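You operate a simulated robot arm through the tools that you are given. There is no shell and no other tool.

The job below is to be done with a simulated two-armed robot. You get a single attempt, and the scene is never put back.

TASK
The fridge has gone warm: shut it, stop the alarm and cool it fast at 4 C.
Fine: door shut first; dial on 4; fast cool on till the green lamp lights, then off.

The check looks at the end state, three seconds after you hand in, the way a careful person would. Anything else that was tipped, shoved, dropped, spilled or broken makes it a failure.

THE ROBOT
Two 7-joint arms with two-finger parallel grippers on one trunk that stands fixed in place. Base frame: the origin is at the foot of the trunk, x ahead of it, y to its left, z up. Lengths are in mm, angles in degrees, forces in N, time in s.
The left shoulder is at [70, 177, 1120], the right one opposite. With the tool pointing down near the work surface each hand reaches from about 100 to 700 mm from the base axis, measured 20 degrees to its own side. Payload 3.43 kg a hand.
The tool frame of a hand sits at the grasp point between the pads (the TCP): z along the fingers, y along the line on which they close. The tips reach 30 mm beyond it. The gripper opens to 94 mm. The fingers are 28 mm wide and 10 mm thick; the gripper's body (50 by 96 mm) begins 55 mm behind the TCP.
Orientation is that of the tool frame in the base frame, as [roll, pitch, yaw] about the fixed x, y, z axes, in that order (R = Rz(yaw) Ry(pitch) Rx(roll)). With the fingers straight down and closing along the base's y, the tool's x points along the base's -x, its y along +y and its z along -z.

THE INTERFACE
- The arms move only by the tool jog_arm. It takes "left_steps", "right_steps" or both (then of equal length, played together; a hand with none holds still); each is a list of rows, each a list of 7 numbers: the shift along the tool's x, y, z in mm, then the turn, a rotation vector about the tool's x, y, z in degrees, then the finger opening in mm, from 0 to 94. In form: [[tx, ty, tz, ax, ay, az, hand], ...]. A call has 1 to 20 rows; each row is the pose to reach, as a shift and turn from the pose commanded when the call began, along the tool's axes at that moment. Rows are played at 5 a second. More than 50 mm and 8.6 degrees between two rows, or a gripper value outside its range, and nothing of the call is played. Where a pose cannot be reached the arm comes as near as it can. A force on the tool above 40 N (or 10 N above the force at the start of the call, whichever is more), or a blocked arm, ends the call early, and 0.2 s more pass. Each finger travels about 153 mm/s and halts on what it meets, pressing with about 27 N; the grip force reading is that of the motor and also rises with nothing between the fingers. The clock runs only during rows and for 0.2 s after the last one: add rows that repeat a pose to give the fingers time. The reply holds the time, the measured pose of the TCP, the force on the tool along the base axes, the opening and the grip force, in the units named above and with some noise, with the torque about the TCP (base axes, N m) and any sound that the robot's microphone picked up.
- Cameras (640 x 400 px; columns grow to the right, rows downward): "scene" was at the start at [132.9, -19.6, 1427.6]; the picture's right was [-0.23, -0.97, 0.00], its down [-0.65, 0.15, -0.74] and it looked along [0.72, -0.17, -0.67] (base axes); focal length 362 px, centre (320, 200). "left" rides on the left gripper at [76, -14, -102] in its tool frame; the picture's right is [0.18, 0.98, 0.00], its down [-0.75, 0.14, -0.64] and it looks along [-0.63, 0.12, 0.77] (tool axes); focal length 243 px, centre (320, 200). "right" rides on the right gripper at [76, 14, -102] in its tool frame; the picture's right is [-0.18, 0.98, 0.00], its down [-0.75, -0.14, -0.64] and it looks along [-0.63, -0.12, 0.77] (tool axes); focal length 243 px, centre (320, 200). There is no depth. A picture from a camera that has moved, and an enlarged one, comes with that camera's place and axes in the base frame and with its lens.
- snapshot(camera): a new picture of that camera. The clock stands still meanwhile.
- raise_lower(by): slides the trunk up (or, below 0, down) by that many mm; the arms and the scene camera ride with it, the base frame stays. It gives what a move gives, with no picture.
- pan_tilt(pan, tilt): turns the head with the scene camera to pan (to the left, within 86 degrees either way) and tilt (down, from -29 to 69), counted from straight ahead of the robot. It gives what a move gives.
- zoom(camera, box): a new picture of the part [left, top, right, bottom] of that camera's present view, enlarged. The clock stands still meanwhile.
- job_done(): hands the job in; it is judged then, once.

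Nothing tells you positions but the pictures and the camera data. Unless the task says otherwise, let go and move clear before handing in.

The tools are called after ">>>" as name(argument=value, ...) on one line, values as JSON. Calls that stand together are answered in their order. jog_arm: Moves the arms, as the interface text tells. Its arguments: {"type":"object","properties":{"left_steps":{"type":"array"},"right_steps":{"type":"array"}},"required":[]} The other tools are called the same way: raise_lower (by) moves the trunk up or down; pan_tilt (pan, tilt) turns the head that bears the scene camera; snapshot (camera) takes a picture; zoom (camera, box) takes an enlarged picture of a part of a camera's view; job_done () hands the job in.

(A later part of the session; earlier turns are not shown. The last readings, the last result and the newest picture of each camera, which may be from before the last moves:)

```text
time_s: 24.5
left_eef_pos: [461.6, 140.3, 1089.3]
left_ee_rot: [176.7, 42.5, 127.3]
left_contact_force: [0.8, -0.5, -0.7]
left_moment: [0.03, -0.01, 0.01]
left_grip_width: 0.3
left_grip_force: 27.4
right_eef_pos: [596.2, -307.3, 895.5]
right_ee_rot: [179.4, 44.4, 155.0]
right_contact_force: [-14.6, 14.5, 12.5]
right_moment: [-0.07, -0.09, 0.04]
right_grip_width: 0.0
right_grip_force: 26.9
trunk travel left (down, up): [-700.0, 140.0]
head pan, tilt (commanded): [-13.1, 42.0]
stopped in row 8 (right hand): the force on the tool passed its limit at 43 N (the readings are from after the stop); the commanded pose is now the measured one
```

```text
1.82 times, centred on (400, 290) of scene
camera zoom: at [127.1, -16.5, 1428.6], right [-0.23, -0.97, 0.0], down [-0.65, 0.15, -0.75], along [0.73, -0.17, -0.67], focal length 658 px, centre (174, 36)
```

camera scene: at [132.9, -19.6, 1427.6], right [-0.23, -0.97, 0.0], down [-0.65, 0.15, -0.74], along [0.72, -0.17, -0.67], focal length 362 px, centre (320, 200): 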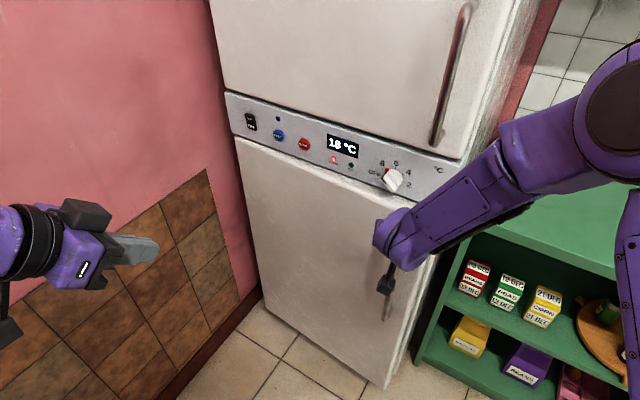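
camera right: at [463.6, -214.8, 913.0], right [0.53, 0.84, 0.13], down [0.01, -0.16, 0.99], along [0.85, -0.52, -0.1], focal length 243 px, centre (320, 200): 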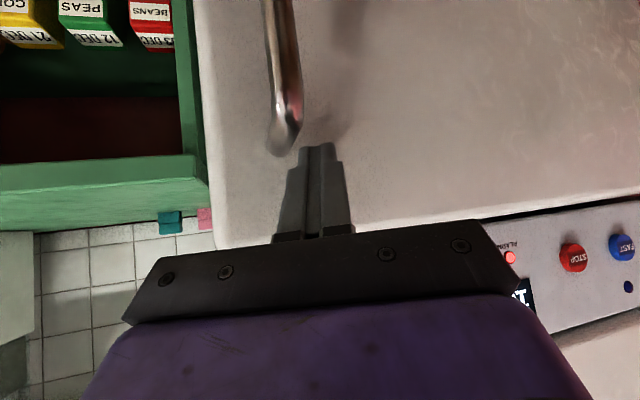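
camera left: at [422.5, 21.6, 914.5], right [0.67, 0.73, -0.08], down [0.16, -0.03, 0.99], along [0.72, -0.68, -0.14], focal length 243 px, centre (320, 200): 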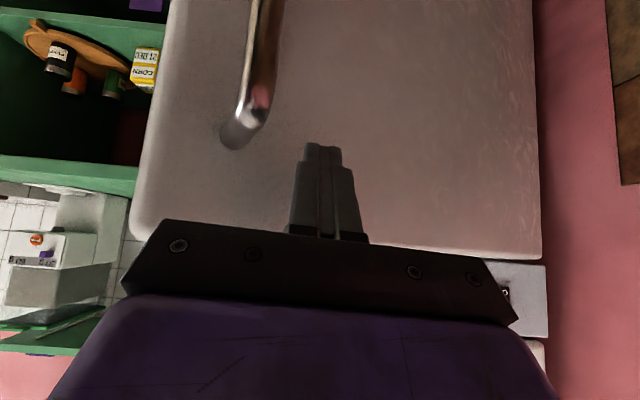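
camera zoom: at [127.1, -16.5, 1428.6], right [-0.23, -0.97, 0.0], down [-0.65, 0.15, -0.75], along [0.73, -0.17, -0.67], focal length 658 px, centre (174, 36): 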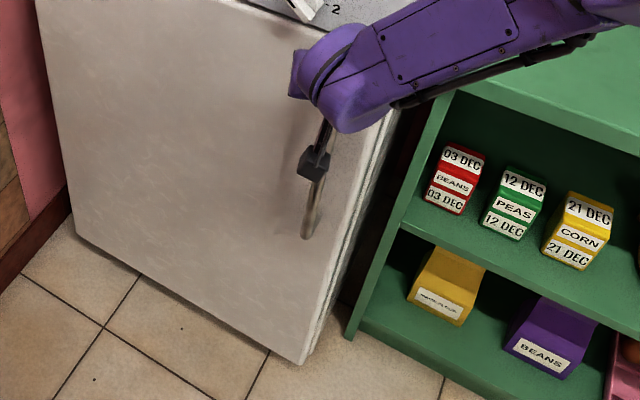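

The door seated firmly at about 43 N and the reading is falling. I'll back the right hand away and check that the door stays shut.

>>> jog_arm(right_steps=[[9.7, 6, -9.7, 0, 0, 0, 0], [19.4, 12, -19.4, 0, 0, 0, 0], [32, 20, -32, 0, 0, 0, 0], [45, 28, -45, 0, 0, 0, 0], [65, 40, -65, 0, 0, 0, 0], [78, 48, -78, 0, 0, 0, 0], [78, 48, -78, 0, 0, 0, 0]])

>>> snapshot(camera="scene")

>>> snapshot(camera="right")

>>> zoom(camera="scene", box=[320, 130, 480, 230])

```text
time_s: 26.1
left_eef_pos: [465.8, 138.1, 1085.3]
left_ee_rot: [176.9, 42.2, 127.5]
left_contact_force: [-0.2, -0.2, -0.4]
left_moment: [0.0, 0.02, -0.03]
left_grip_width: 0.0
left_grip_force: 27.2
right_eef_pos: [519.6, -222.7, 893.1]
right_ee_rot: [179.6, 44.2, 154.9]
right_contact_force: [-0.1, -0.3, 0.7]
right_moment: [0.01, 0.05, 0.02]
right_grip_width: 0.0
right_grip_force: 27.3
trunk travel left (down, up): [-700.0, 140.0]
head pan, tilt (commanded): [-13.1, 42.0]
```

```text
taken
camera scene: at [132.8, -19.9, 1427.6], right [-0.23, -0.97, 0.0], down [-0.65, 0.15, -0.74], along [0.72, -0.17, -0.67], focal length 362 px, centre (320, 200)
```

scene: 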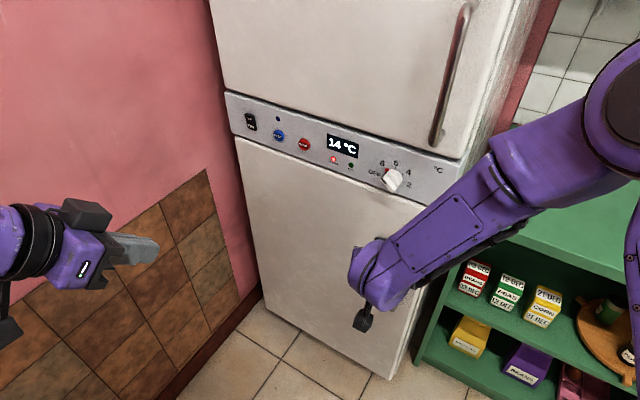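

```text
taken
camera right: at [410.1, -156.9, 912.7], right [0.53, 0.84, 0.13], down [0.02, -0.17, 0.99], along [0.85, -0.52, -0.11], focal length 243 px, centre (320, 200)
```

right: 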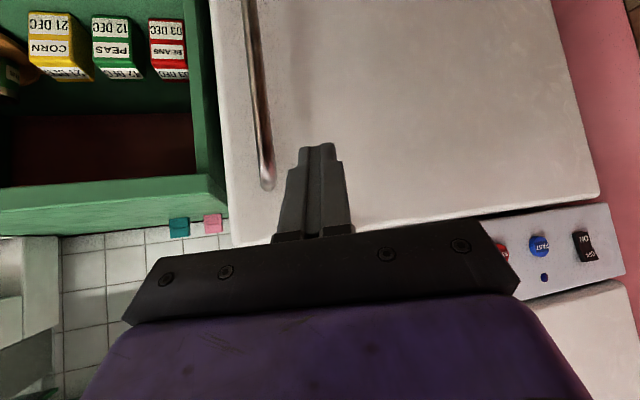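

```text
4.00 times, centred on (400, 180) of scene
camera zoom: at [132.8, -19.9, 1427.6], right [-0.23, -0.97, 0.0], down [-0.65, 0.15, -0.74], along [0.72, -0.17, -0.67], focal length 1447 px, centre (0, 280)
```

zoom: 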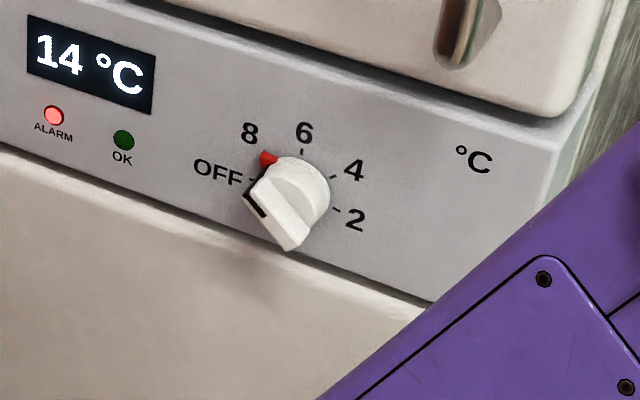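

The door stays shut and the temperature keeps dropping, though the red alarm lamp is still lit. I'll bring the left hand, pointing level, to about 60 mm in front of the STOP button near (799, -138, 981).

>>> jog_arm(left_steps=[[-18, 7, 30, 0, -6.8, 0, 0], [-35, 14, 61, 0, -13.6, 0, 0], [-53, 21, 92, 0, -20.4, 0, 0], [-71, 28, 122, 0, -27.2, 0, 0], [-88, 35, 153, 0, -34, 0, 0], [-106, 42, 183, 0, -40.8, 0, 0], [-123, 49, 214, 0, -47.6, 0, 0], [-141, 56, 244, 0, -47.6, 0, 0], [-159, 63, 275, 0, -47.6, 0, 0], [-176, 69.5, 305, 0, -47.6, 0, 0], [-176, 69.5, 305, 0, -47.6, 0, 0]])

>>> snapshot(camera="scene")

>>> snapshot(camera="left")

```text
time_s: 28.5
left_eef_pos: [735.0, -72.9, 980.7]
left_ee_rot: [92.0, 87.7, 41.6]
left_contact_force: [0.0, -0.1, 0.6]
left_moment: [0.01, -0.01, -0.02]
left_grip_width: 0.0
left_grip_force: 27.5
right_eef_pos: [519.1, -222.1, 893.3]
right_ee_rot: [179.7, 44.4, 155.0]
right_contact_force: [-0.6, 0.3, 1.1]
right_moment: [0.0, -0.03, 0.0]
right_grip_width: 0.1
right_grip_force: 26.9
trunk travel left (down, up): [-700.0, 140.0]
head pan, tilt (commanded): [-13.1, 42.0]
```

```text
taken
camera scene: at [132.1, -18.4, 1427.7], right [-0.23, -0.97, 0.0], down [-0.65, 0.15, -0.74], along [0.72, -0.17, -0.67], focal length 362 px, centre (320, 200)
```

scene: 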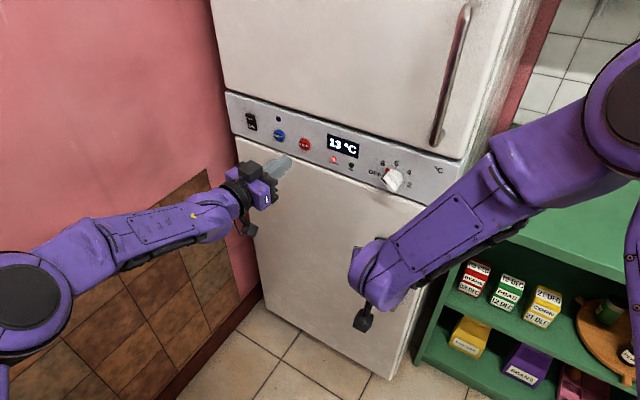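

```text
taken
camera left: at [662.6, -0.8, 904.1], right [0.76, 0.63, -0.15], down [-0.32, 0.57, 0.76], along [0.56, -0.53, 0.63], focal length 243 px, centre (320, 200)
```

left: 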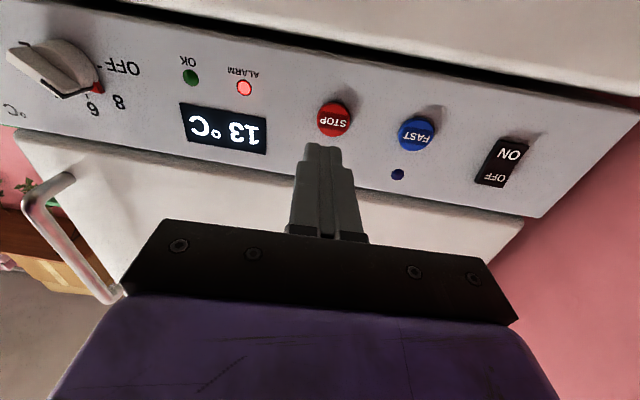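

The left fingers sit right in front of STOP and this pose is fully reachable. I'll line up sideways and then press in small steps.

>>> jog_arm(left_steps=[[1, 5, 20, 0, 0, 0, 0], [2, 9.6, 38, 0, 0, 0, 0], [2, 9.6, 46, 0, 0, 0, 0], [2, 9.6, 50, 0, 0, 0, 0], [2, 9.6, 54, 0, 0, 0, 0], [2, 9.6, 57, 0, 0, 0, 0], [2, 9.6, 59, 0, 0, 0, 0], [2, 9.6, 61, 0, 0, 0, 0]])

>>> snapshot(camera="left")

>>> zoom(camera="scene", box=[220, 90, 380, 210])

```text
time_s: 30.3
left_eef_pos: [765.2, -110.0, 983.9]
left_ee_rot: [94.1, 87.8, 43.6]
left_contact_force: [0.1, 0.5, 0.4]
left_moment: [0.0, -0.02, -0.02]
left_grip_width: 0.0
left_grip_force: 26.8
left hand out of reach, approached as far as the arm can: row 3, 4, 5, 6, 7, 8
right_eef_pos: [518.6, -223.5, 893.0]
right_ee_rot: [179.7, 44.4, 154.9]
right_contact_force: [0.2, 0.4, -0.3]
right_moment: [-0.01, 0.02, -0.01]
right_grip_width: 0.0
right_grip_force: 26.9
trunk travel left (down, up): [-700.0, 140.0]
head pan, tilt (commanded): [-13.1, 42.0]
```

```text
taken
camera left: at [692.6, -36.7, 906.4], right [0.76, 0.63, -0.14], down [-0.32, 0.56, 0.76], along [0.56, -0.53, 0.63], focal length 243 px, centre (320, 200)
```

left: 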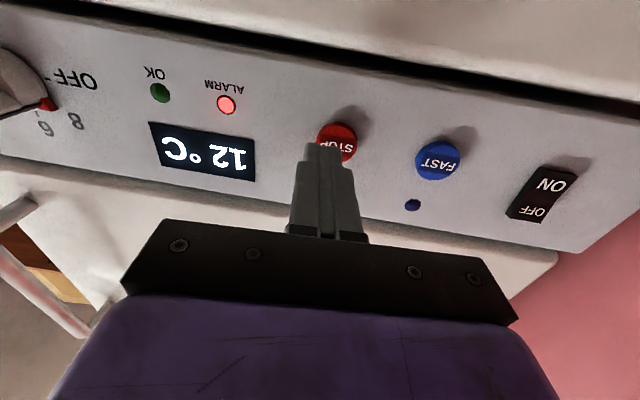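

```text
3.33 times, centred on (300, 150) of scene
camera zoom: at [132.8, -19.8, 1427.6], right [-0.23, -0.97, 0.0], down [-0.65, 0.15, -0.74], along [0.72, -0.17, -0.67], focal length 1206 px, centre (387, 367)
```

zoom: 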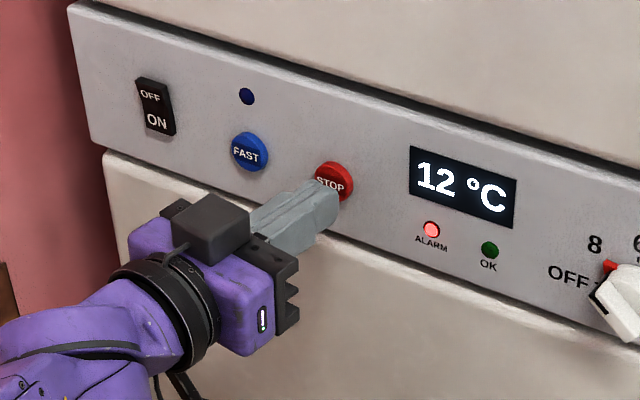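

The left arm is fully stretched about 20 mm short of STOP. Turning the hand to point more straight ahead should gain reach, so I'll rotate it about the fingertips and try again.

>>> jog_arm(left_steps=[[0, -1, -4, -6, 0, 0, 0], [1, -2, -3, -12, 0, 0, 0], [2, -3, -1, -18, 0, 0, 0], [3, -4.3, 1.4, -25, 0, 0, 0], [3, -4.3, 1.4, -25, 0, 0, 0]])

>>> snapshot(camera="left")

>>> zoom(camera="scene", box=[220, 90, 380, 210])

```text
time_s: 31.5
left_eef_pos: [763.3, -111.8, 979.2]
left_ee_rot: [69.3, 87.7, 43.9]
left_contact_force: [0.7, -0.3, -0.1]
left_moment: [0.0, 0.01, 0.01]
left_grip_width: 0.0
left_grip_force: 27.1
right_eef_pos: [518.8, -222.4, 893.6]
right_ee_rot: [179.7, 44.4, 155.0]
right_contact_force: [-0.9, -0.1, -0.7]
right_moment: [-0.01, 0.03, -0.04]
right_grip_width: 0.0
right_grip_force: 27.1
trunk travel left (down, up): [-700.0, 140.0]
head pan, tilt (commanded): [-13.1, 42.0]
```

```text
taken
camera left: at [668.4, -78.9, 901.6], right [0.43, 0.89, -0.15], down [-0.54, 0.38, 0.75], along [0.72, -0.24, 0.65], focal length 243 px, centre (320, 200)
```

left: 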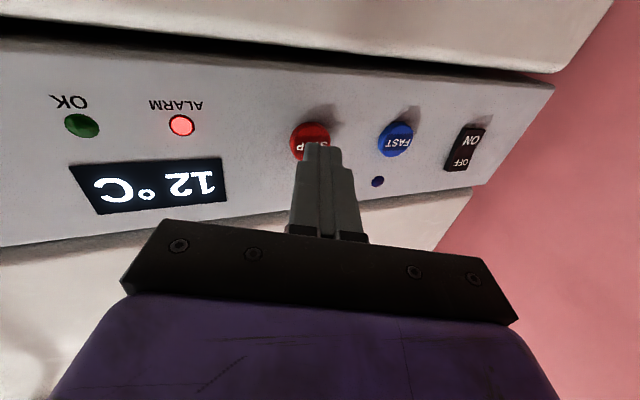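

```text
3.33 times, centred on (300, 150) of scene
camera zoom: at [133.2, -18.9, 1427.6], right [-0.23, -0.97, 0.0], down [-0.65, 0.15, -0.74], along [0.72, -0.17, -0.67], focal length 1206 px, centre (387, 367)
```

zoom: 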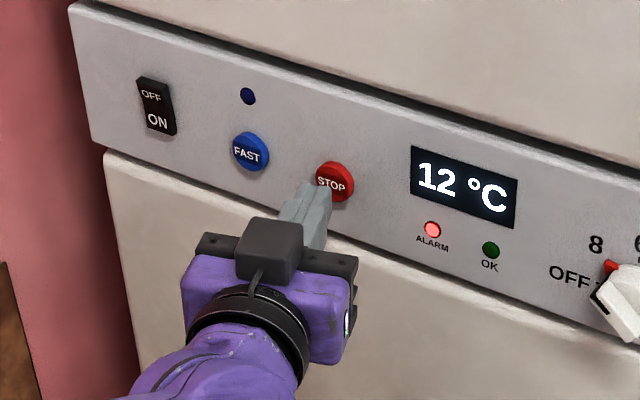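

The turn worked and the tip is about 15 mm from STOP. I'll press along the panel normal in small steps.

>>> jog_arm(left_steps=[[0, -2, 5.7, 0, 0, 0, 0], [0, -3.3, 9.4, 0, 0, 0, 0], [0, -4, 11.3, 0, 0, 0, 0], [0, -4.7, 13.2, 0, 0, 0, 0], [0, -5.4, 15.1, 0, 0, 0, 0], [0, -6, 17, 0, 0, 0, 0], [0, -6.7, 18.8, 0, 0, 0, 0], [0, -7.4, 20.7, 0, 0, 0, 0]])

>>> snapshot(camera="left")

>>> zoom(camera="scene", box=[220, 90, 380, 210])

```text
time_s: 33.4
left_eef_pos: [776.8, -125.4, 980.2]
left_ee_rot: [70.6, 87.9, 45.4]
left_contact_force: [-5.5, 6.1, -1.2]
left_moment: [0.01, 0.03, -0.01]
left_grip_width: 0.1
left_grip_force: 27.0
right_eef_pos: [517.3, -222.8, 893.1]
right_ee_rot: [179.6, 44.4, 154.8]
right_contact_force: [-1.2, -0.3, -0.2]
right_moment: [0.0, 0.0, 0.01]
right_grip_width: 0.0
right_grip_force: 27.3
trunk travel left (down, up): [-700.0, 140.0]
head pan, tilt (commanded): [-13.1, 42.0]
heard: click
stopped in row 8 (left hand): the arm was blocked; the commanded pose is now the measured one
```

```text
taken
camera left: at [681.8, -92.6, 902.2], right [0.42, 0.89, -0.15], down [-0.54, 0.38, 0.75], along [0.73, -0.24, 0.64], focal length 243 px, centre (320, 200)
```

left: 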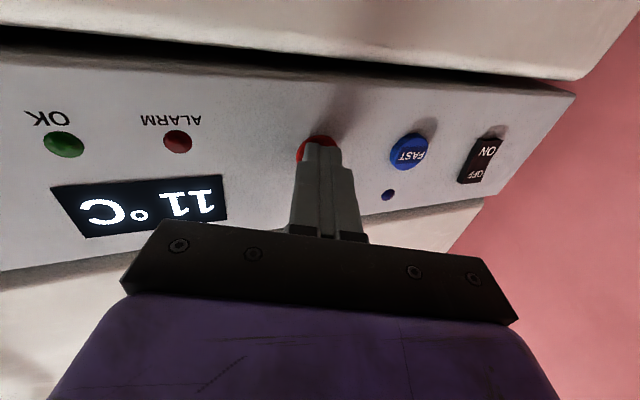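

```text
3.33 times, centred on (300, 150) of scene
camera zoom: at [130.9, -19.0, 1427.9], right [-0.23, -0.97, 0.0], down [-0.65, 0.15, -0.74], along [0.72, -0.17, -0.67], focal length 1206 px, centre (387, 367)
```

zoom: 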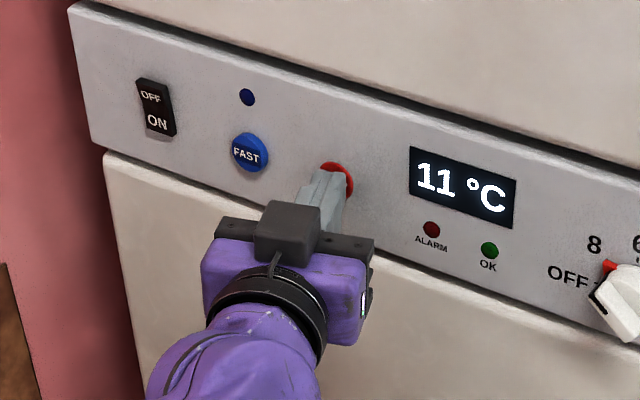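

A click was heard, the alarm lamp went out and the display reads 11 °C. I'll withdraw the left hand and bring the right hand up level in front of the dial, with its gripper opening.

>>> jog_arm(left_steps=[[0, 10, -28, 0, 0, 0, 0], [0, 20, -56, 0, 0, 0, 0], [-10, 32, -87, 0, 0, 0, 0], [-20, 44, -117, 0, 0, 0, 0], [-30, 56, -148, 0, 0, 0, 0], [-40, 68, -178, 0, 0, 0, 0], [-50, 80, -209, 0, 0, 0, 0], [-60, 91, -239, 0, 0, 0, 0]], right_steps=[[-8, 5, -7, 0, -5.7, 0, 0], [-16, 10, -14, 0, -11.4, 0, 0], [-24, 15, -20, 0, -17.1, 0, 0], [-31, 20, -27, 0, -22.8, 0, 0], [-39, 25, -34, 0, -28.5, 0, 20], [-47, 30, -41, 0, -34.2, 0, 40], [-55, 35, -48, 0, -39.9, 0, 60], [-63, 40, -54.5, 0, -45.6, 0, 60]])

>>> snapshot(camera="scene")

>>> snapshot(camera="right")

```text
time_s: 35.2
left_eef_pos: [818.2, -26.4, 974.1]
left_ee_rot: [73.0, 87.9, 47.6]
left_contact_force: [0.7, 0.5, -0.4]
left_moment: [-0.01, -0.02, -0.03]
left_grip_width: 0.0
left_grip_force: 27.1
left hand out of reach, approached as far as the arm can: row 1, 2, 3, 4, 5, 6, 7, 8
right_eef_pos: [541.4, -189.6, 976.3]
right_ee_rot: [78.9, 89.8, 54.1]
right_contact_force: [-0.3, -0.3, -0.1]
right_moment: [0.0, -0.01, 0.0]
right_grip_width: 60.0
right_grip_force: 0.2
trunk travel left (down, up): [-700.0, 140.0]
head pan, tilt (commanded): [-13.1, 42.0]
```

```text
taken
camera scene: at [133.1, -19.1, 1427.6], right [-0.23, -0.97, 0.0], down [-0.65, 0.15, -0.74], along [0.72, -0.17, -0.67], focal length 362 px, centre (320, 200)
```

scene: 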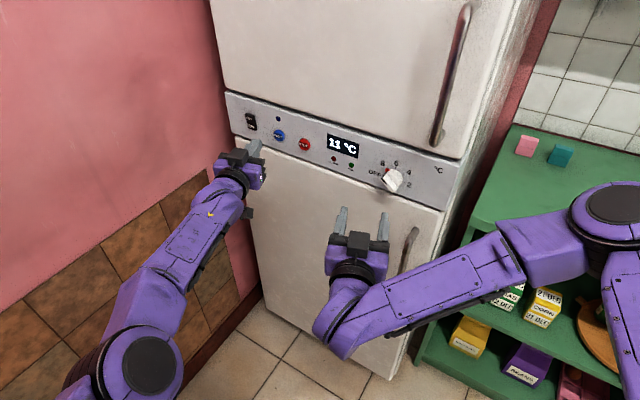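

```text
taken
camera right: at [455.2, -134.0, 899.7], right [0.41, 0.89, 0.19], down [-0.64, 0.14, 0.75], along [0.64, -0.43, 0.63], focal length 243 px, centre (320, 200)
```

right: 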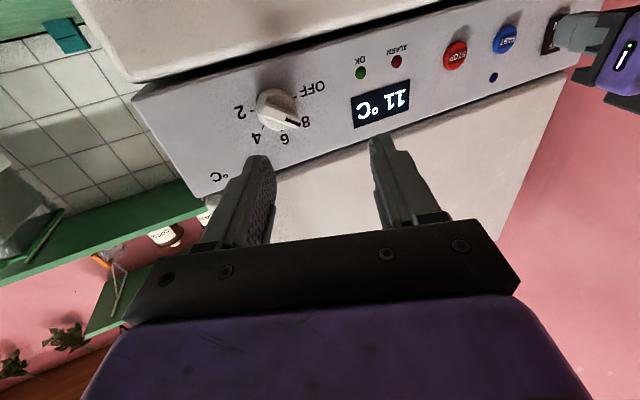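

The right hand is in place, but the left hand slid sideways instead of retracting and now sits near the rocker switch without touching it (force about zero). I'll pull it straight back in small steps.

>>> jog_arm(left_steps=[[0, 0, -10, 0, 0, 0, 0], [0, 0, -20, 0, 0, 0, 0], [0, 0, -30, 0, 0, 0, 0]])

>>> zoom(camera="scene", box=[180, 80, 380, 210])

```text
time_s: 36.0
left_eef_pos: [818.2, -26.8, 972.9]
left_ee_rot: [73.7, 87.7, 48.3]
left_contact_force: [-0.8, 0.6, -0.5]
left_moment: [0.0, 0.02, 0.03]
left_grip_width: 0.1
left_grip_force: 26.7
left hand out of reach, approached as far as the arm can: row 1, 2, 3
right_eef_pos: [542.8, -189.8, 976.6]
right_ee_rot: [102.3, 89.8, 77.2]
right_contact_force: [0.6, -0.1, 0.1]
right_moment: [0.01, -0.02, -0.03]
right_grip_width: 60.1
right_grip_force: 0.0
trunk travel left (down, up): [-700.0, 140.0]
head pan, tilt (commanded): [-13.1, 42.0]
```

```text
3.08 times, centred on (280, 145) of scene
camera zoom: at [132.9, -19.5, 1427.6], right [-0.23, -0.97, 0.0], down [-0.65, 0.15, -0.74], along [0.72, -0.17, -0.67], focal length 1113 px, centre (443, 369)
```

zoom: 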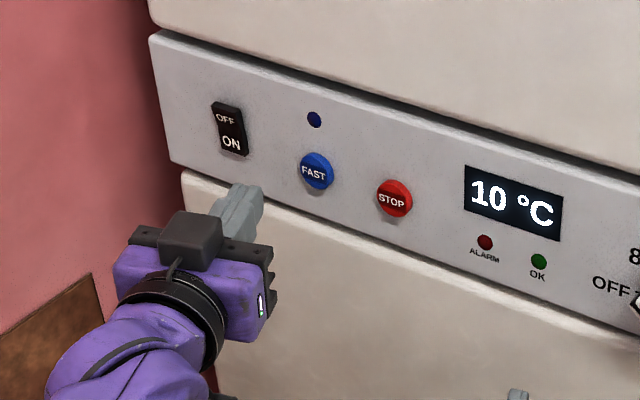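

The left arm seems locked fully straight, so a straight pull-back does nothing. I'll pitch the hand slightly as it retracts to make the elbow bend.

>>> jog_arm(left_steps=[[0, 0, -10, 0, 6, 0, 0], [0, 0, -20, 0, 12, 0, 0], [0, 0, -30, 0, 18, 0, 0], [0, 0, -40, 0, 24, 0, 0]])

>>> snapshot(camera="scene")

```text
time_s: 37.0
left_eef_pos: [815.3, -32.0, 967.4]
left_ee_rot: [173.9, 66.5, 149.0]
left_contact_force: [-0.2, -0.5, -1.2]
left_moment: [-0.04, 0.01, 0.03]
left_grip_width: 0.2
left_grip_force: 26.7
left hand out of reach, approached as far as the arm can: row 1, 2, 3, 4
right_eef_pos: [542.6, -190.8, 975.8]
right_ee_rot: [96.6, 89.9, 71.7]
right_contact_force: [-0.5, 1.4, -0.9]
right_moment: [0.01, 0.01, 0.0]
right_grip_width: 60.0
right_grip_force: 0.1
trunk travel left (down, up): [-700.0, 140.0]
head pan, tilt (commanded): [-13.1, 42.0]
```

```text
taken
camera scene: at [132.2, -19.7, 1427.6], right [-0.23, -0.97, 0.0], down [-0.65, 0.15, -0.74], along [0.72, -0.17, -0.67], focal length 362 px, centre (320, 200)
```

scene: 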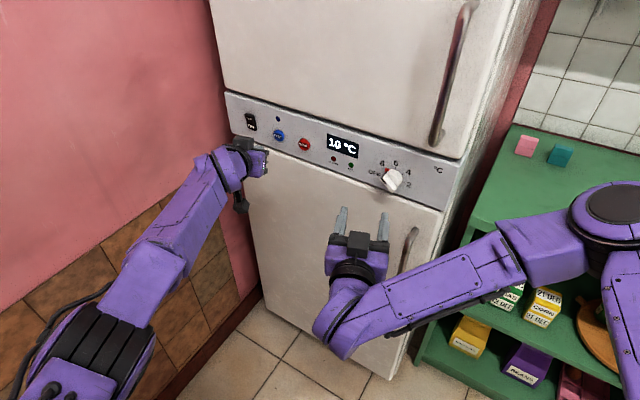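

The wrist turned but the left elbow is still straight. I'll try swinging the hand's heading while pulling back, since a heading change freed it last time.

>>> jog_arm(left_steps=[[0, 0, -10, -7, 0, 0, 0], [0, 0, -20, -14, 0, 0, 0], [0, 0, -30, -21, 0, 0, 0], [0, 0, -40, -21, 0, 0, 0]])

```text
time_s: 38.0
left_eef_pos: [835.5, 85.3, 980.2]
left_ee_rot: [146.7, 70.9, 142.6]
left_contact_force: [-3.3, -9.6, -4.4]
left_moment: [0.12, -0.39, 0.79]
left_grip_width: 0.0
left_grip_force: 27.0
left hand out of reach, approached as far as the arm can: row 1, 2, 3, 4
right_eef_pos: [539.6, -187.1, 978.2]
right_ee_rot: [12.8, 89.8, -12.2]
right_contact_force: [0.1, 0.4, -0.1]
right_moment: [-0.01, 0.0, -0.08]
right_grip_width: 59.8
right_grip_force: 0.0
trunk travel left (down, up): [-700.0, 140.0]
head pan, tilt (commanded): [-13.1, 42.0]
```

The left hand swung left and is touching something with about 10 N. I'll look before moving again.

>>> snapshot(camera="scene")

>>> snapshot(camera="left")

>>> snapshot(camera="right")

```text
taken
camera scene: at [130.4, -13.2, 1427.6], right [-0.23, -0.97, 0.0], down [-0.65, 0.15, -0.74], along [0.72, -0.17, -0.67], focal length 362 px, centre (320, 200)
```

scene: 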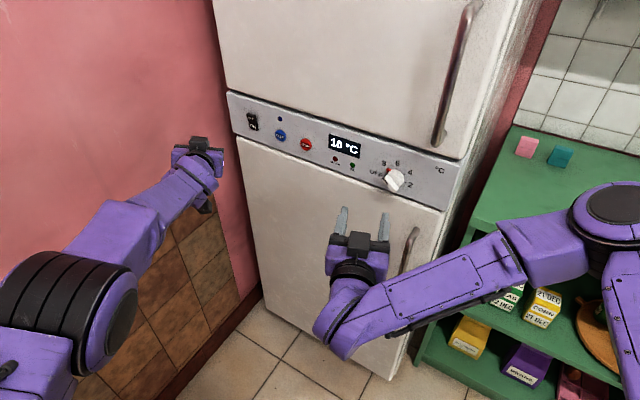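

```text
taken
camera left: at [717.0, 90.4, 934.1], right [0.05, 1.0, 0.0], down [-0.41, 0.02, 0.91], along [0.91, -0.04, 0.41], focal length 243 px, centre (320, 200)
```

left: 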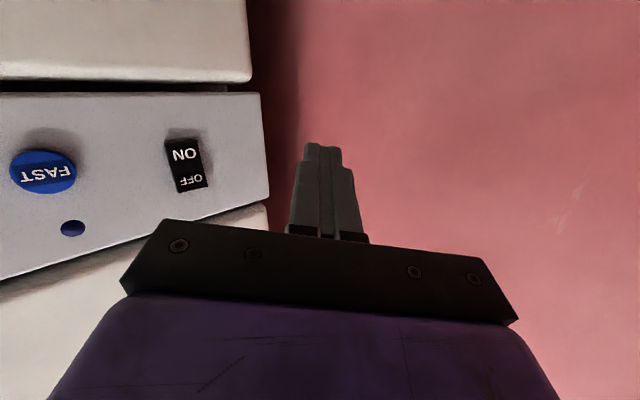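

```text
taken
camera right: at [452.8, -131.1, 900.9], right [0.41, 0.89, 0.18], down [-0.64, 0.14, 0.75], along [0.64, -0.43, 0.63], focal length 243 px, centre (320, 200)
```

right: 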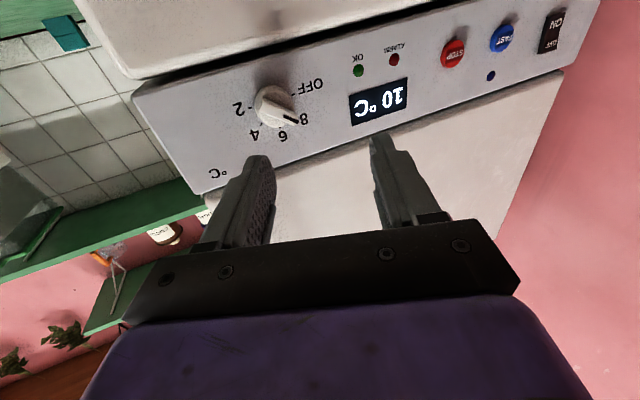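

The left hand is lightly against the pink wall. I'll move it back and to the right, off the wall, in small steps.

>>> jog_arm(left_steps=[[3, -12, -19, 0, 0, 0, 0], [6, -23, -37, 0, 0, 0, 0], [10, -35, -56, 0, 0, 0, 0]])

>>> snapshot(camera="scene")

```text
time_s: 38.8
left_eef_pos: [721.3, -45.1, 986.7]
left_ee_rot: [153.7, 66.5, 150.0]
left_contact_force: [1.0, 0.2, 0.5]
left_moment: [-0.02, 0.0, 0.01]
left_grip_width: 0.0
left_grip_force: 27.4
right_eef_pos: [542.9, -191.1, 974.9]
right_ee_rot: [108.6, 89.6, 83.7]
right_contact_force: [0.2, -0.6, 0.1]
right_moment: [0.01, -0.02, 0.0]
right_grip_width: 60.2
right_grip_force: 0.1
trunk travel left (down, up): [-700.0, 140.0]
head pan, tilt (commanded): [-13.1, 42.0]
```

```text
taken
camera scene: at [133.4, -20.4, 1427.5], right [-0.23, -0.97, 0.0], down [-0.65, 0.15, -0.74], along [0.72, -0.17, -0.67], focal length 362 px, centre (320, 200)
```

scene: 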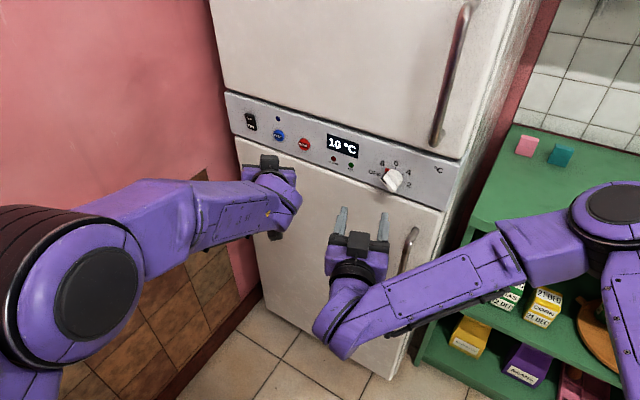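

The left arm is free again. I'll park the left hand well back, and then work the dial with the right hand.

>>> jog_arm(left_steps=[[3, 15, -36, 0, 0, 0, 0], [6, 32, -68, 0, 0, 0, 0], [9, 52, -98, 0, 0, 0, 0], [12, 73, -128, 0, 0, 0, 0], [15, 94, -157, 0, 0, 0, 0], [18, 115, -186, 0, 0, 0, 0], [21, 136, -215, 0, 0, 0, 0], [24, 157, -244, 0, 0, 0, 0], [24, 157, -244, 0, 0, 0, 0]])

>>> snapshot(camera="scene")

>>> zoom(camera="right", box=[190, 40, 350, 200])

```text
time_s: 40.8
left_eef_pos: [501.5, 118.9, 1081.0]
left_ee_rot: [153.5, 66.5, 149.6]
left_contact_force: [0.0, 0.1, -0.5]
left_moment: [0.01, -0.03, 0.03]
left_grip_width: 0.0
left_grip_force: 26.8
right_eef_pos: [543.0, -190.8, 973.7]
right_ee_rot: [115.7, 89.7, 90.9]
right_contact_force: [0.6, -0.6, -0.5]
right_moment: [0.03, 0.01, 0.03]
right_grip_width: 59.9
right_grip_force: 0.0
trunk travel left (down, up): [-700.0, 140.0]
head pan, tilt (commanded): [-13.1, 42.0]
```

```text
taken
camera scene: at [133.9, -20.4, 1427.4], right [-0.23, -0.97, 0.0], down [-0.65, 0.15, -0.74], along [0.72, -0.17, -0.67], focal length 362 px, centre (320, 200)
```

scene: 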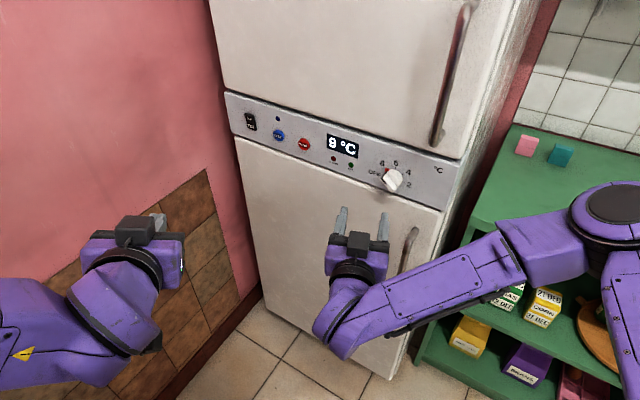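

```text
2.50 times, centred on (270, 120) of right
camera zoom: at [455.6, -134.8, 899.1], right [0.41, 0.89, 0.19], down [-0.64, 0.14, 0.75], along [0.65, -0.43, 0.63], focal length 606 px, centre (445, 400)
```

zoom: 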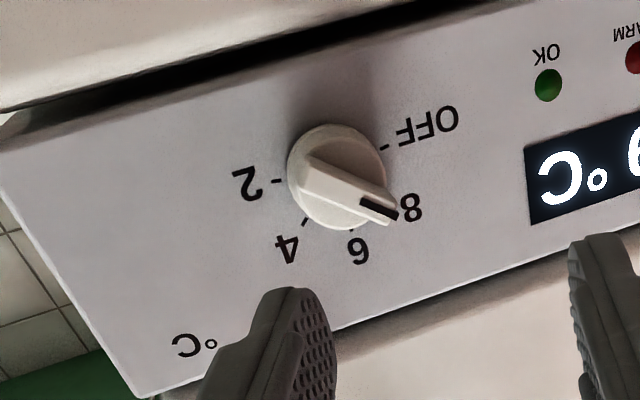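

The right camera shows the dial clearly: its pointer is on 8 and the bar runs diagonally, so 4 is a 90° clockwise turn. I'll square the right hand to the panel in front of the dial at about (654, -292, 972).

>>> jog_arm(right_steps=[[0.5, -2.5, 13, 6.7, 0, 0, 60], [1, -5, 26, 13.4, 0, 0, 60], [1.5, -7.6, 40, 20.2, 0, 0, 60], [1.5, -7.6, 40, 20.2, 0, 0, 60]])

>>> snapshot(camera="right")

>>> snapshot(camera="scene")

```text
time_s: 41.8
left_eef_pos: [500.0, 118.9, 1080.5]
left_ee_rot: [153.5, 66.5, 149.6]
left_contact_force: [0.1, 0.7, 0.2]
left_moment: [-0.03, 0.0, -0.02]
left_grip_width: 0.1
left_grip_force: 26.9
right_eef_pos: [574.6, -214.7, 973.8]
right_ee_rot: [126.4, 89.8, 81.2]
right_contact_force: [0.9, -0.5, -0.1]
right_moment: [-0.04, 0.0, 0.01]
right_grip_width: 60.2
right_grip_force: 0.1
trunk travel left (down, up): [-700.0, 140.0]
head pan, tilt (commanded): [-13.1, 42.0]
```

```text
taken
camera right: at [512.1, -131.9, 898.4], right [0.7, 0.69, 0.19], down [-0.55, 0.35, 0.75], along [0.46, -0.63, 0.63], focal length 243 px, centre (320, 200)
```

right: 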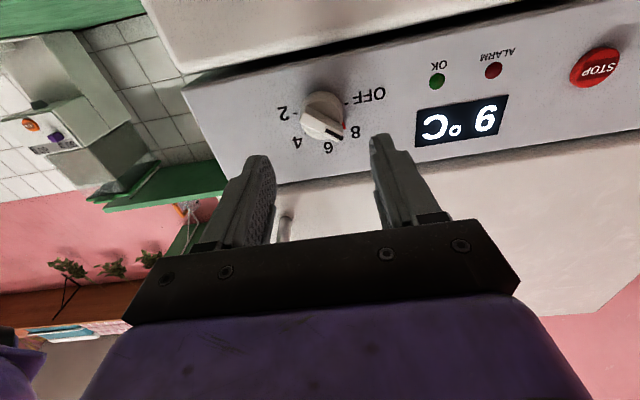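

```text
taken
camera scene: at [132.5, -19.6, 1427.6], right [-0.23, -0.97, 0.0], down [-0.65, 0.15, -0.74], along [0.72, -0.17, -0.67], focal length 362 px, centre (320, 200)
```

scene: 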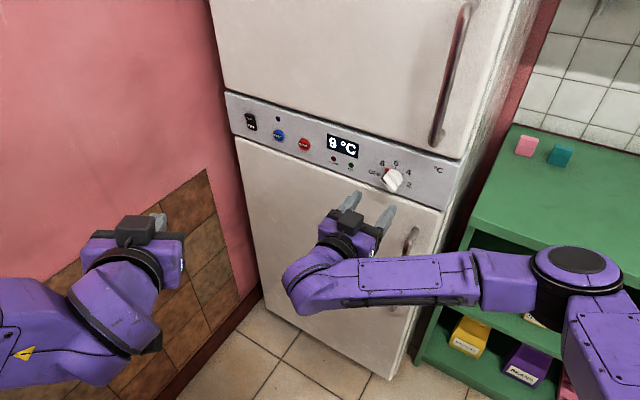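

The right hand is square to the panel. I'll zoom in on the dial to refine the alignment.

>>> zoom(camera="right", box=[250, 60, 410, 180])

>>> zoom(camera="scene", box=[350, 140, 430, 200])

```text
3.33 times, centred on (330, 120) of right
camera zoom: at [512.1, -131.9, 898.4], right [0.7, 0.69, 0.19], down [-0.55, 0.35, 0.75], along [0.46, -0.63, 0.63], focal length 809 px, centre (287, 467)
```

zoom: 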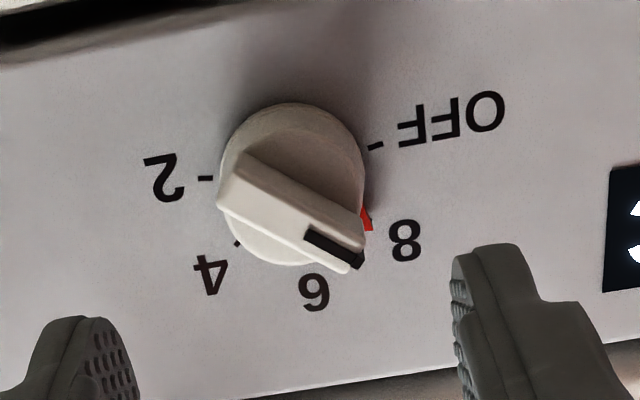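

```text
6.67 times, centred on (390, 170) of scene
camera zoom: at [132.5, -19.6, 1427.6], right [-0.23, -0.97, 0.0], down [-0.65, 0.15, -0.74], along [0.72, -0.17, -0.67], focal length 2412 px, centre (-147, 400)
```

zoom: 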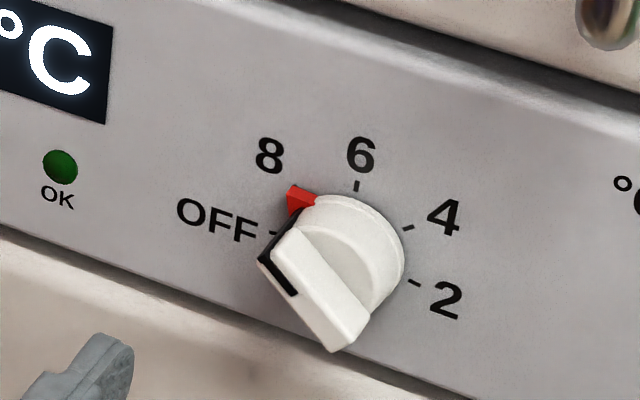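

The dial centre is at (653, -293, 972) and my tool axis passes within 2 mm of it. I'll roll the gripper -45° so the fingers straddle the bar.

>>> jog_arm(right_steps=[[-0.3, 0, 0, 0, 0, -7.5, 60], [-0.6, 0, 0, 0, 0, -15, 60], [-0.9, 0, 0, 0, 0, -22.5, 60], [1.2, 0, 0, 0, 0, -30, 60], [1.5, 0, 0, 0, 0, -37.5, 50], [1.8, 0.5, 0, 0, 0, -45, 50], [1.8, 0.5, 0, 0, 0, -45, 50]])

>>> snapshot(camera="right")

>>> snapshot(camera="scene")

```text
time_s: 43.4
left_eef_pos: [500.6, 120.4, 1080.3]
left_ee_rot: [153.6, 66.4, 149.7]
left_contact_force: [0.4, 0.5, -0.3]
left_moment: [0.02, 0.01, 0.0]
left_grip_width: 0.1
left_grip_force: 26.9
right_eef_pos: [575.4, -213.0, 972.5]
right_ee_rot: [-90.2, 45.2, -135.2]
right_contact_force: [0.1, -0.3, -0.1]
right_moment: [0.02, 0.0, 0.03]
right_grip_width: 49.9
right_grip_force: 0.1
trunk travel left (down, up): [-700.0, 140.0]
head pan, tilt (commanded): [-13.1, 42.0]
```

```text
taken
camera right: at [471.5, -172.1, 908.4], right [0.58, 0.58, -0.56], down [-0.15, 0.76, 0.63], along [0.8, -0.29, 0.53], focal length 243 px, centre (320, 200)
```

right: 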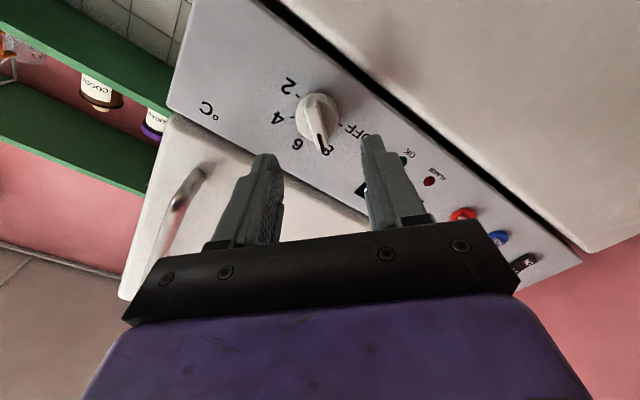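

```text
taken
camera scene: at [132.8, -19.6, 1427.6], right [-0.23, -0.97, 0.0], down [-0.65, 0.15, -0.74], along [0.72, -0.17, -0.67], focal length 362 px, centre (320, 200)
```

scene: 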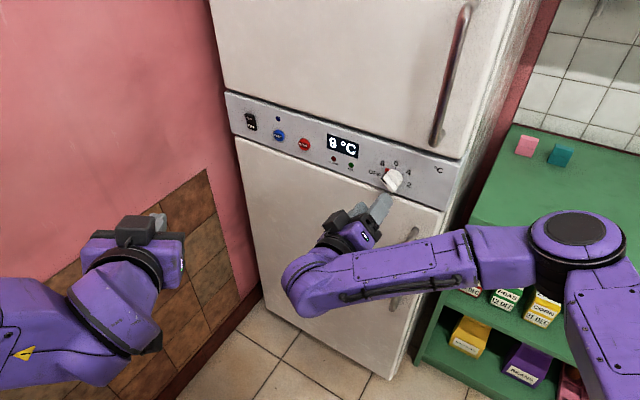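

The fingers now line up with the bar. I'll advance about 57 mm so the fingertips straddle it, keeping the gripper open for now.

>>> jog_arm(right_steps=[[0.5, -0.3, 15, 0, 0, 0, 50], [1, -0.6, 30, 0, 0, 0, 50], [1.3, -1, 42, 0, 0, 0, 50], [1.3, -1, 50, 0, 0, 0, 50], [1.3, -1, 54, 0, 0, 0, 50], [1.3, -1, 57.4, 0, 0, 0, 50], [1.3, -1, 57.4, 0, 0, 0, 50]])

>>> snapshot(camera="right")

>>> zoom(camera="scene", box=[310, 120, 470, 240])

```text
time_s: 45.0
left_eef_pos: [501.3, 120.4, 1079.8]
left_ee_rot: [153.5, 66.5, 149.8]
left_contact_force: [0.6, -0.2, -0.4]
left_moment: [-0.01, -0.01, -0.05]
left_grip_width: 0.1
left_grip_force: 27.1
right_eef_pos: [615.1, -256.2, 971.4]
right_ee_rot: [-90.1, 45.2, -135.2]
right_contact_force: [0.6, 0.1, 0.3]
right_moment: [-0.03, -0.01, -0.01]
right_grip_width: 50.0
right_grip_force: 0.0
trunk travel left (down, up): [-700.0, 140.0]
head pan, tilt (commanded): [-13.1, 42.0]
```

```text
taken
camera right: at [511.2, -213.8, 907.9], right [0.59, 0.58, -0.56], down [-0.15, 0.76, 0.64], along [0.8, -0.29, 0.53], focal length 243 px, centre (320, 200)
```

right: 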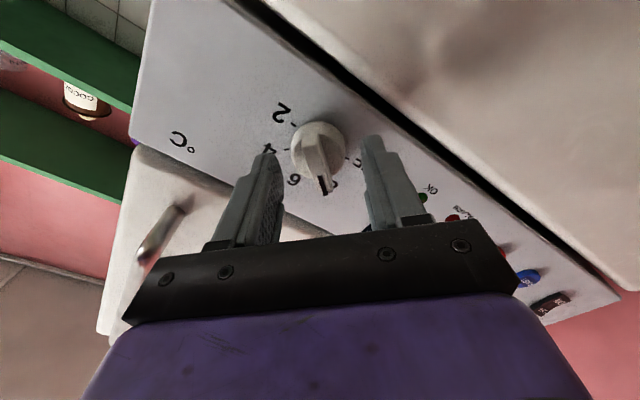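

```text
3.33 times, centred on (390, 180) of scene
camera zoom: at [132.9, -19.5, 1427.6], right [-0.23, -0.97, 0.0], down [-0.65, 0.15, -0.74], along [0.72, -0.17, -0.67], focal length 1206 px, centre (87, 267)
```

zoom: 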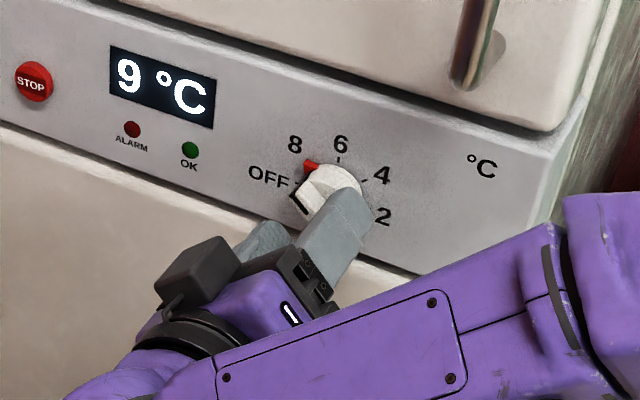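

The fingertips straddle the bar with about 13 mm of overlap. I'll close the gripper on it.

>>> jog_arm(right_steps=[[0, 0, 0, 0, 0, 0, 35], [0, 0, 0, 0, 0, 0, 20], [0, 0, 0, 0, 0, 0, 8], [0, 0, 0, 0, 0, 0, 0], [0, 0, 0, 0, 0, 0, 0], [0, 0, 0, 0, 0, 0, 0]])

>>> snapshot(camera="right")

>>> zoom(camera="scene", box=[310, 120, 470, 240])

```text
time_s: 46.4
left_eef_pos: [500.1, 118.0, 1081.7]
left_ee_rot: [153.5, 66.5, 149.5]
left_contact_force: [0.0, 0.0, -0.4]
left_moment: [0.01, -0.03, -0.02]
left_grip_width: 0.0
left_grip_force: 26.6
right_eef_pos: [614.3, -256.2, 973.7]
right_ee_rot: [-90.0, 45.2, -135.2]
right_contact_force: [-0.8, -6.4, 7.4]
right_moment: [0.0, -0.07, -0.25]
right_grip_width: 10.7
right_grip_force: 44.8
trunk travel left (down, up): [-700.0, 140.0]
head pan, tilt (commanded): [-13.1, 42.0]
```

```text
taken
camera right: at [510.4, -214.7, 908.8], right [0.59, 0.58, -0.56], down [-0.15, 0.76, 0.64], along [0.8, -0.29, 0.53], focal length 243 px, centre (320, 200)
```

right: 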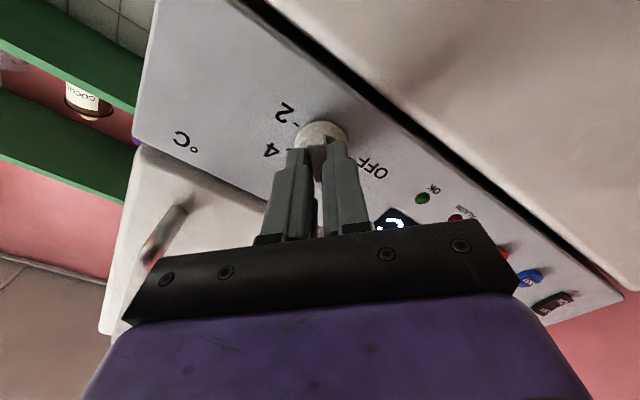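

```text
3.33 times, centred on (390, 180) of scene
camera zoom: at [131.1, -20.4, 1427.8], right [-0.23, -0.97, 0.0], down [-0.65, 0.15, -0.74], along [0.72, -0.17, -0.67], focal length 1206 px, centre (87, 267)
```

zoom: 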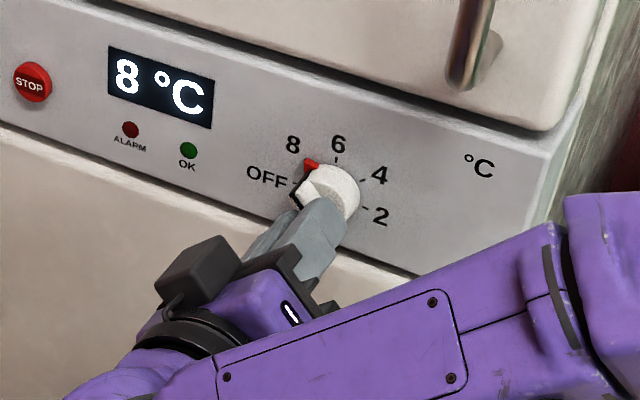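

The gripper is holding the bar, opening 10.7 mm. I'll turn it 90° clockwise from 8 to 4 in small increments.

>>> jog_arm(right_steps=[[0, -1.5, 0, 0, 0, 6, 0], [0, -2.5, 0, 0, 0, 12, 0], [0, -2.5, 0, 0, 0, 18, 0], [0, -2.5, 0, 0, 0, 24, 0], [0, -2.5, 0, 0, 0, 30, 0], [0, -2.5, 0, 0, 0, 36, 0], [0, -2.5, 0, 0, 0, 42, 0], [0, -2.5, 0, 0, 0, 48, 0]])

>>> snapshot(camera="right")

>>> zoom(camera="scene", box=[310, 120, 470, 240])

```text
time_s: 48.2
left_eef_pos: [504.6, 121.3, 1077.6]
left_ee_rot: [154.1, 66.5, 150.2]
left_contact_force: [-0.2, -0.7, 0.4]
left_moment: [0.01, 0.01, -0.03]
left_grip_width: 0.1
left_grip_force: 27.8
right_eef_pos: [614.8, -254.6, 973.5]
right_ee_rot: [93.0, 86.8, 48.0]
right_contact_force: [17.8, 7.8, 6.2]
right_moment: [0.81, 0.9, 0.62]
right_grip_width: 10.6
right_grip_force: 44.2
right hand out of reach, approached as far as the arm can: row 6
trunk travel left (down, up): [-700.0, 140.0]
head pan, tilt (commanded): [-13.1, 42.0]
```

```text
taken
camera right: at [555.8, -169.2, 898.0], right [0.69, 0.69, 0.24], down [-0.58, 0.32, 0.75], along [0.43, -0.65, 0.62], focal length 243 px, centre (320, 200)
```

right: 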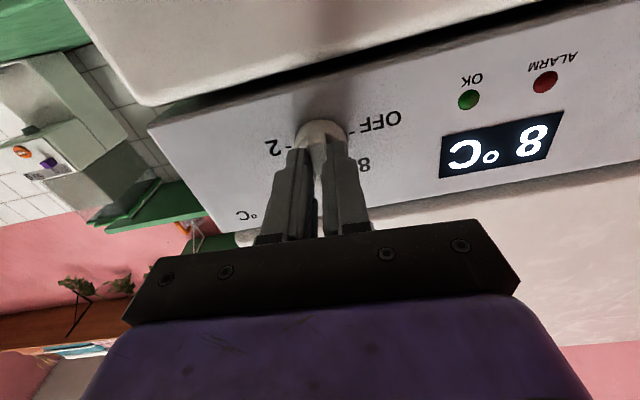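

```text
3.33 times, centred on (390, 180) of scene
camera zoom: at [136.4, -16.7, 1427.3], right [-0.22, -0.97, 0.0], down [-0.65, 0.15, -0.74], along [0.72, -0.17, -0.67], focal length 1206 px, centre (87, 267)
```

zoom: 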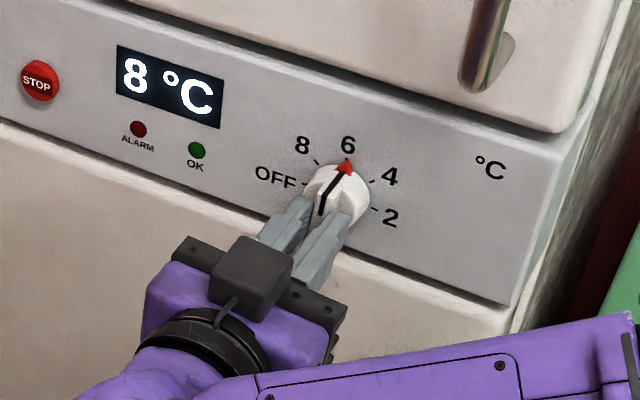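

The pointer is now on 6, with about 18 N of sideways force from a small misalignment. I'll ease the hand sideways a few millimetres and keep turning to 4.

>>> jog_arm(right_steps=[[0, 2, 0, 0, 0, 0, 0], [0, 4, 0, 0, 0, 0, 0], [0, 4, 0, 0, 0, 6, 0], [0, 4, 0, 0, 0, 12, 0], [0, 4, 0, 0, 0, 18, 0], [0, 4, 0, 0, 0, 24, 0], [0, 4, 0, 0, 0, 30, 0], [0, 4, 0, 0, 0, 36, 0], [0, 4, 0, 0, 0, 42, 0]])

>>> snapshot(camera="right")

>>> zoom(camera="scene", box=[310, 120, 470, 240])

```text
time_s: 50.1
left_eef_pos: [500.7, 118.5, 1079.6]
left_ee_rot: [153.6, 66.5, 149.7]
left_contact_force: [-0.8, -0.7, -0.2]
left_moment: [-0.04, 0.0, 0.01]
left_grip_width: 0.2
left_grip_force: 26.3
right_eef_pos: [616.9, -254.1, 975.5]
right_ee_rot: [92.8, 49.6, 47.5]
right_contact_force: [-1.4, -1.4, -4.0]
right_moment: [-0.1, -0.09, 0.28]
right_grip_width: 11.0
right_grip_force: 45.0
right hand out of reach, approached as far as the arm can: row 9
trunk travel left (down, up): [-700.0, 140.0]
head pan, tilt (commanded): [-13.1, 42.0]
stopped in row 9 (right hand): the force on the tool passed its limit at 56 N (the readings are from after the stop); the commanded pose is now the measured one
```

```text
taken
camera right: at [584.8, -138.7, 929.3], right [0.46, 0.43, 0.78], down [-0.86, 0.02, 0.5], along [0.2, -0.9, 0.38], focal length 243 px, centre (320, 200)
```

right: 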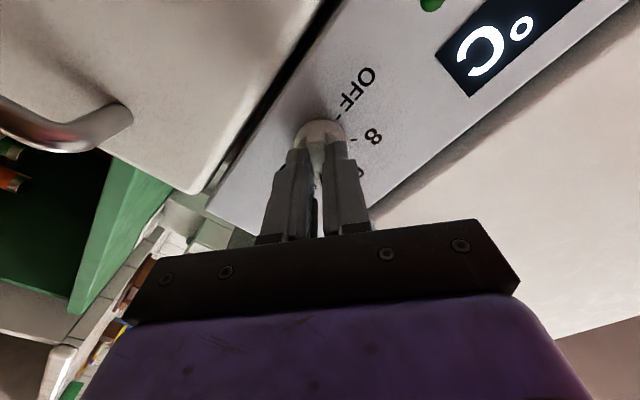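

```text
3.33 times, centred on (390, 180) of scene
camera zoom: at [133.3, -20.0, 1427.6], right [-0.23, -0.97, 0.0], down [-0.65, 0.15, -0.74], along [0.72, -0.17, -0.67], focal length 1206 px, centre (87, 267)
```

zoom: 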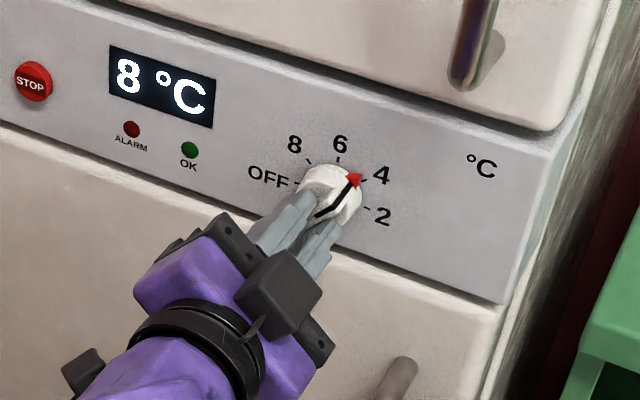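

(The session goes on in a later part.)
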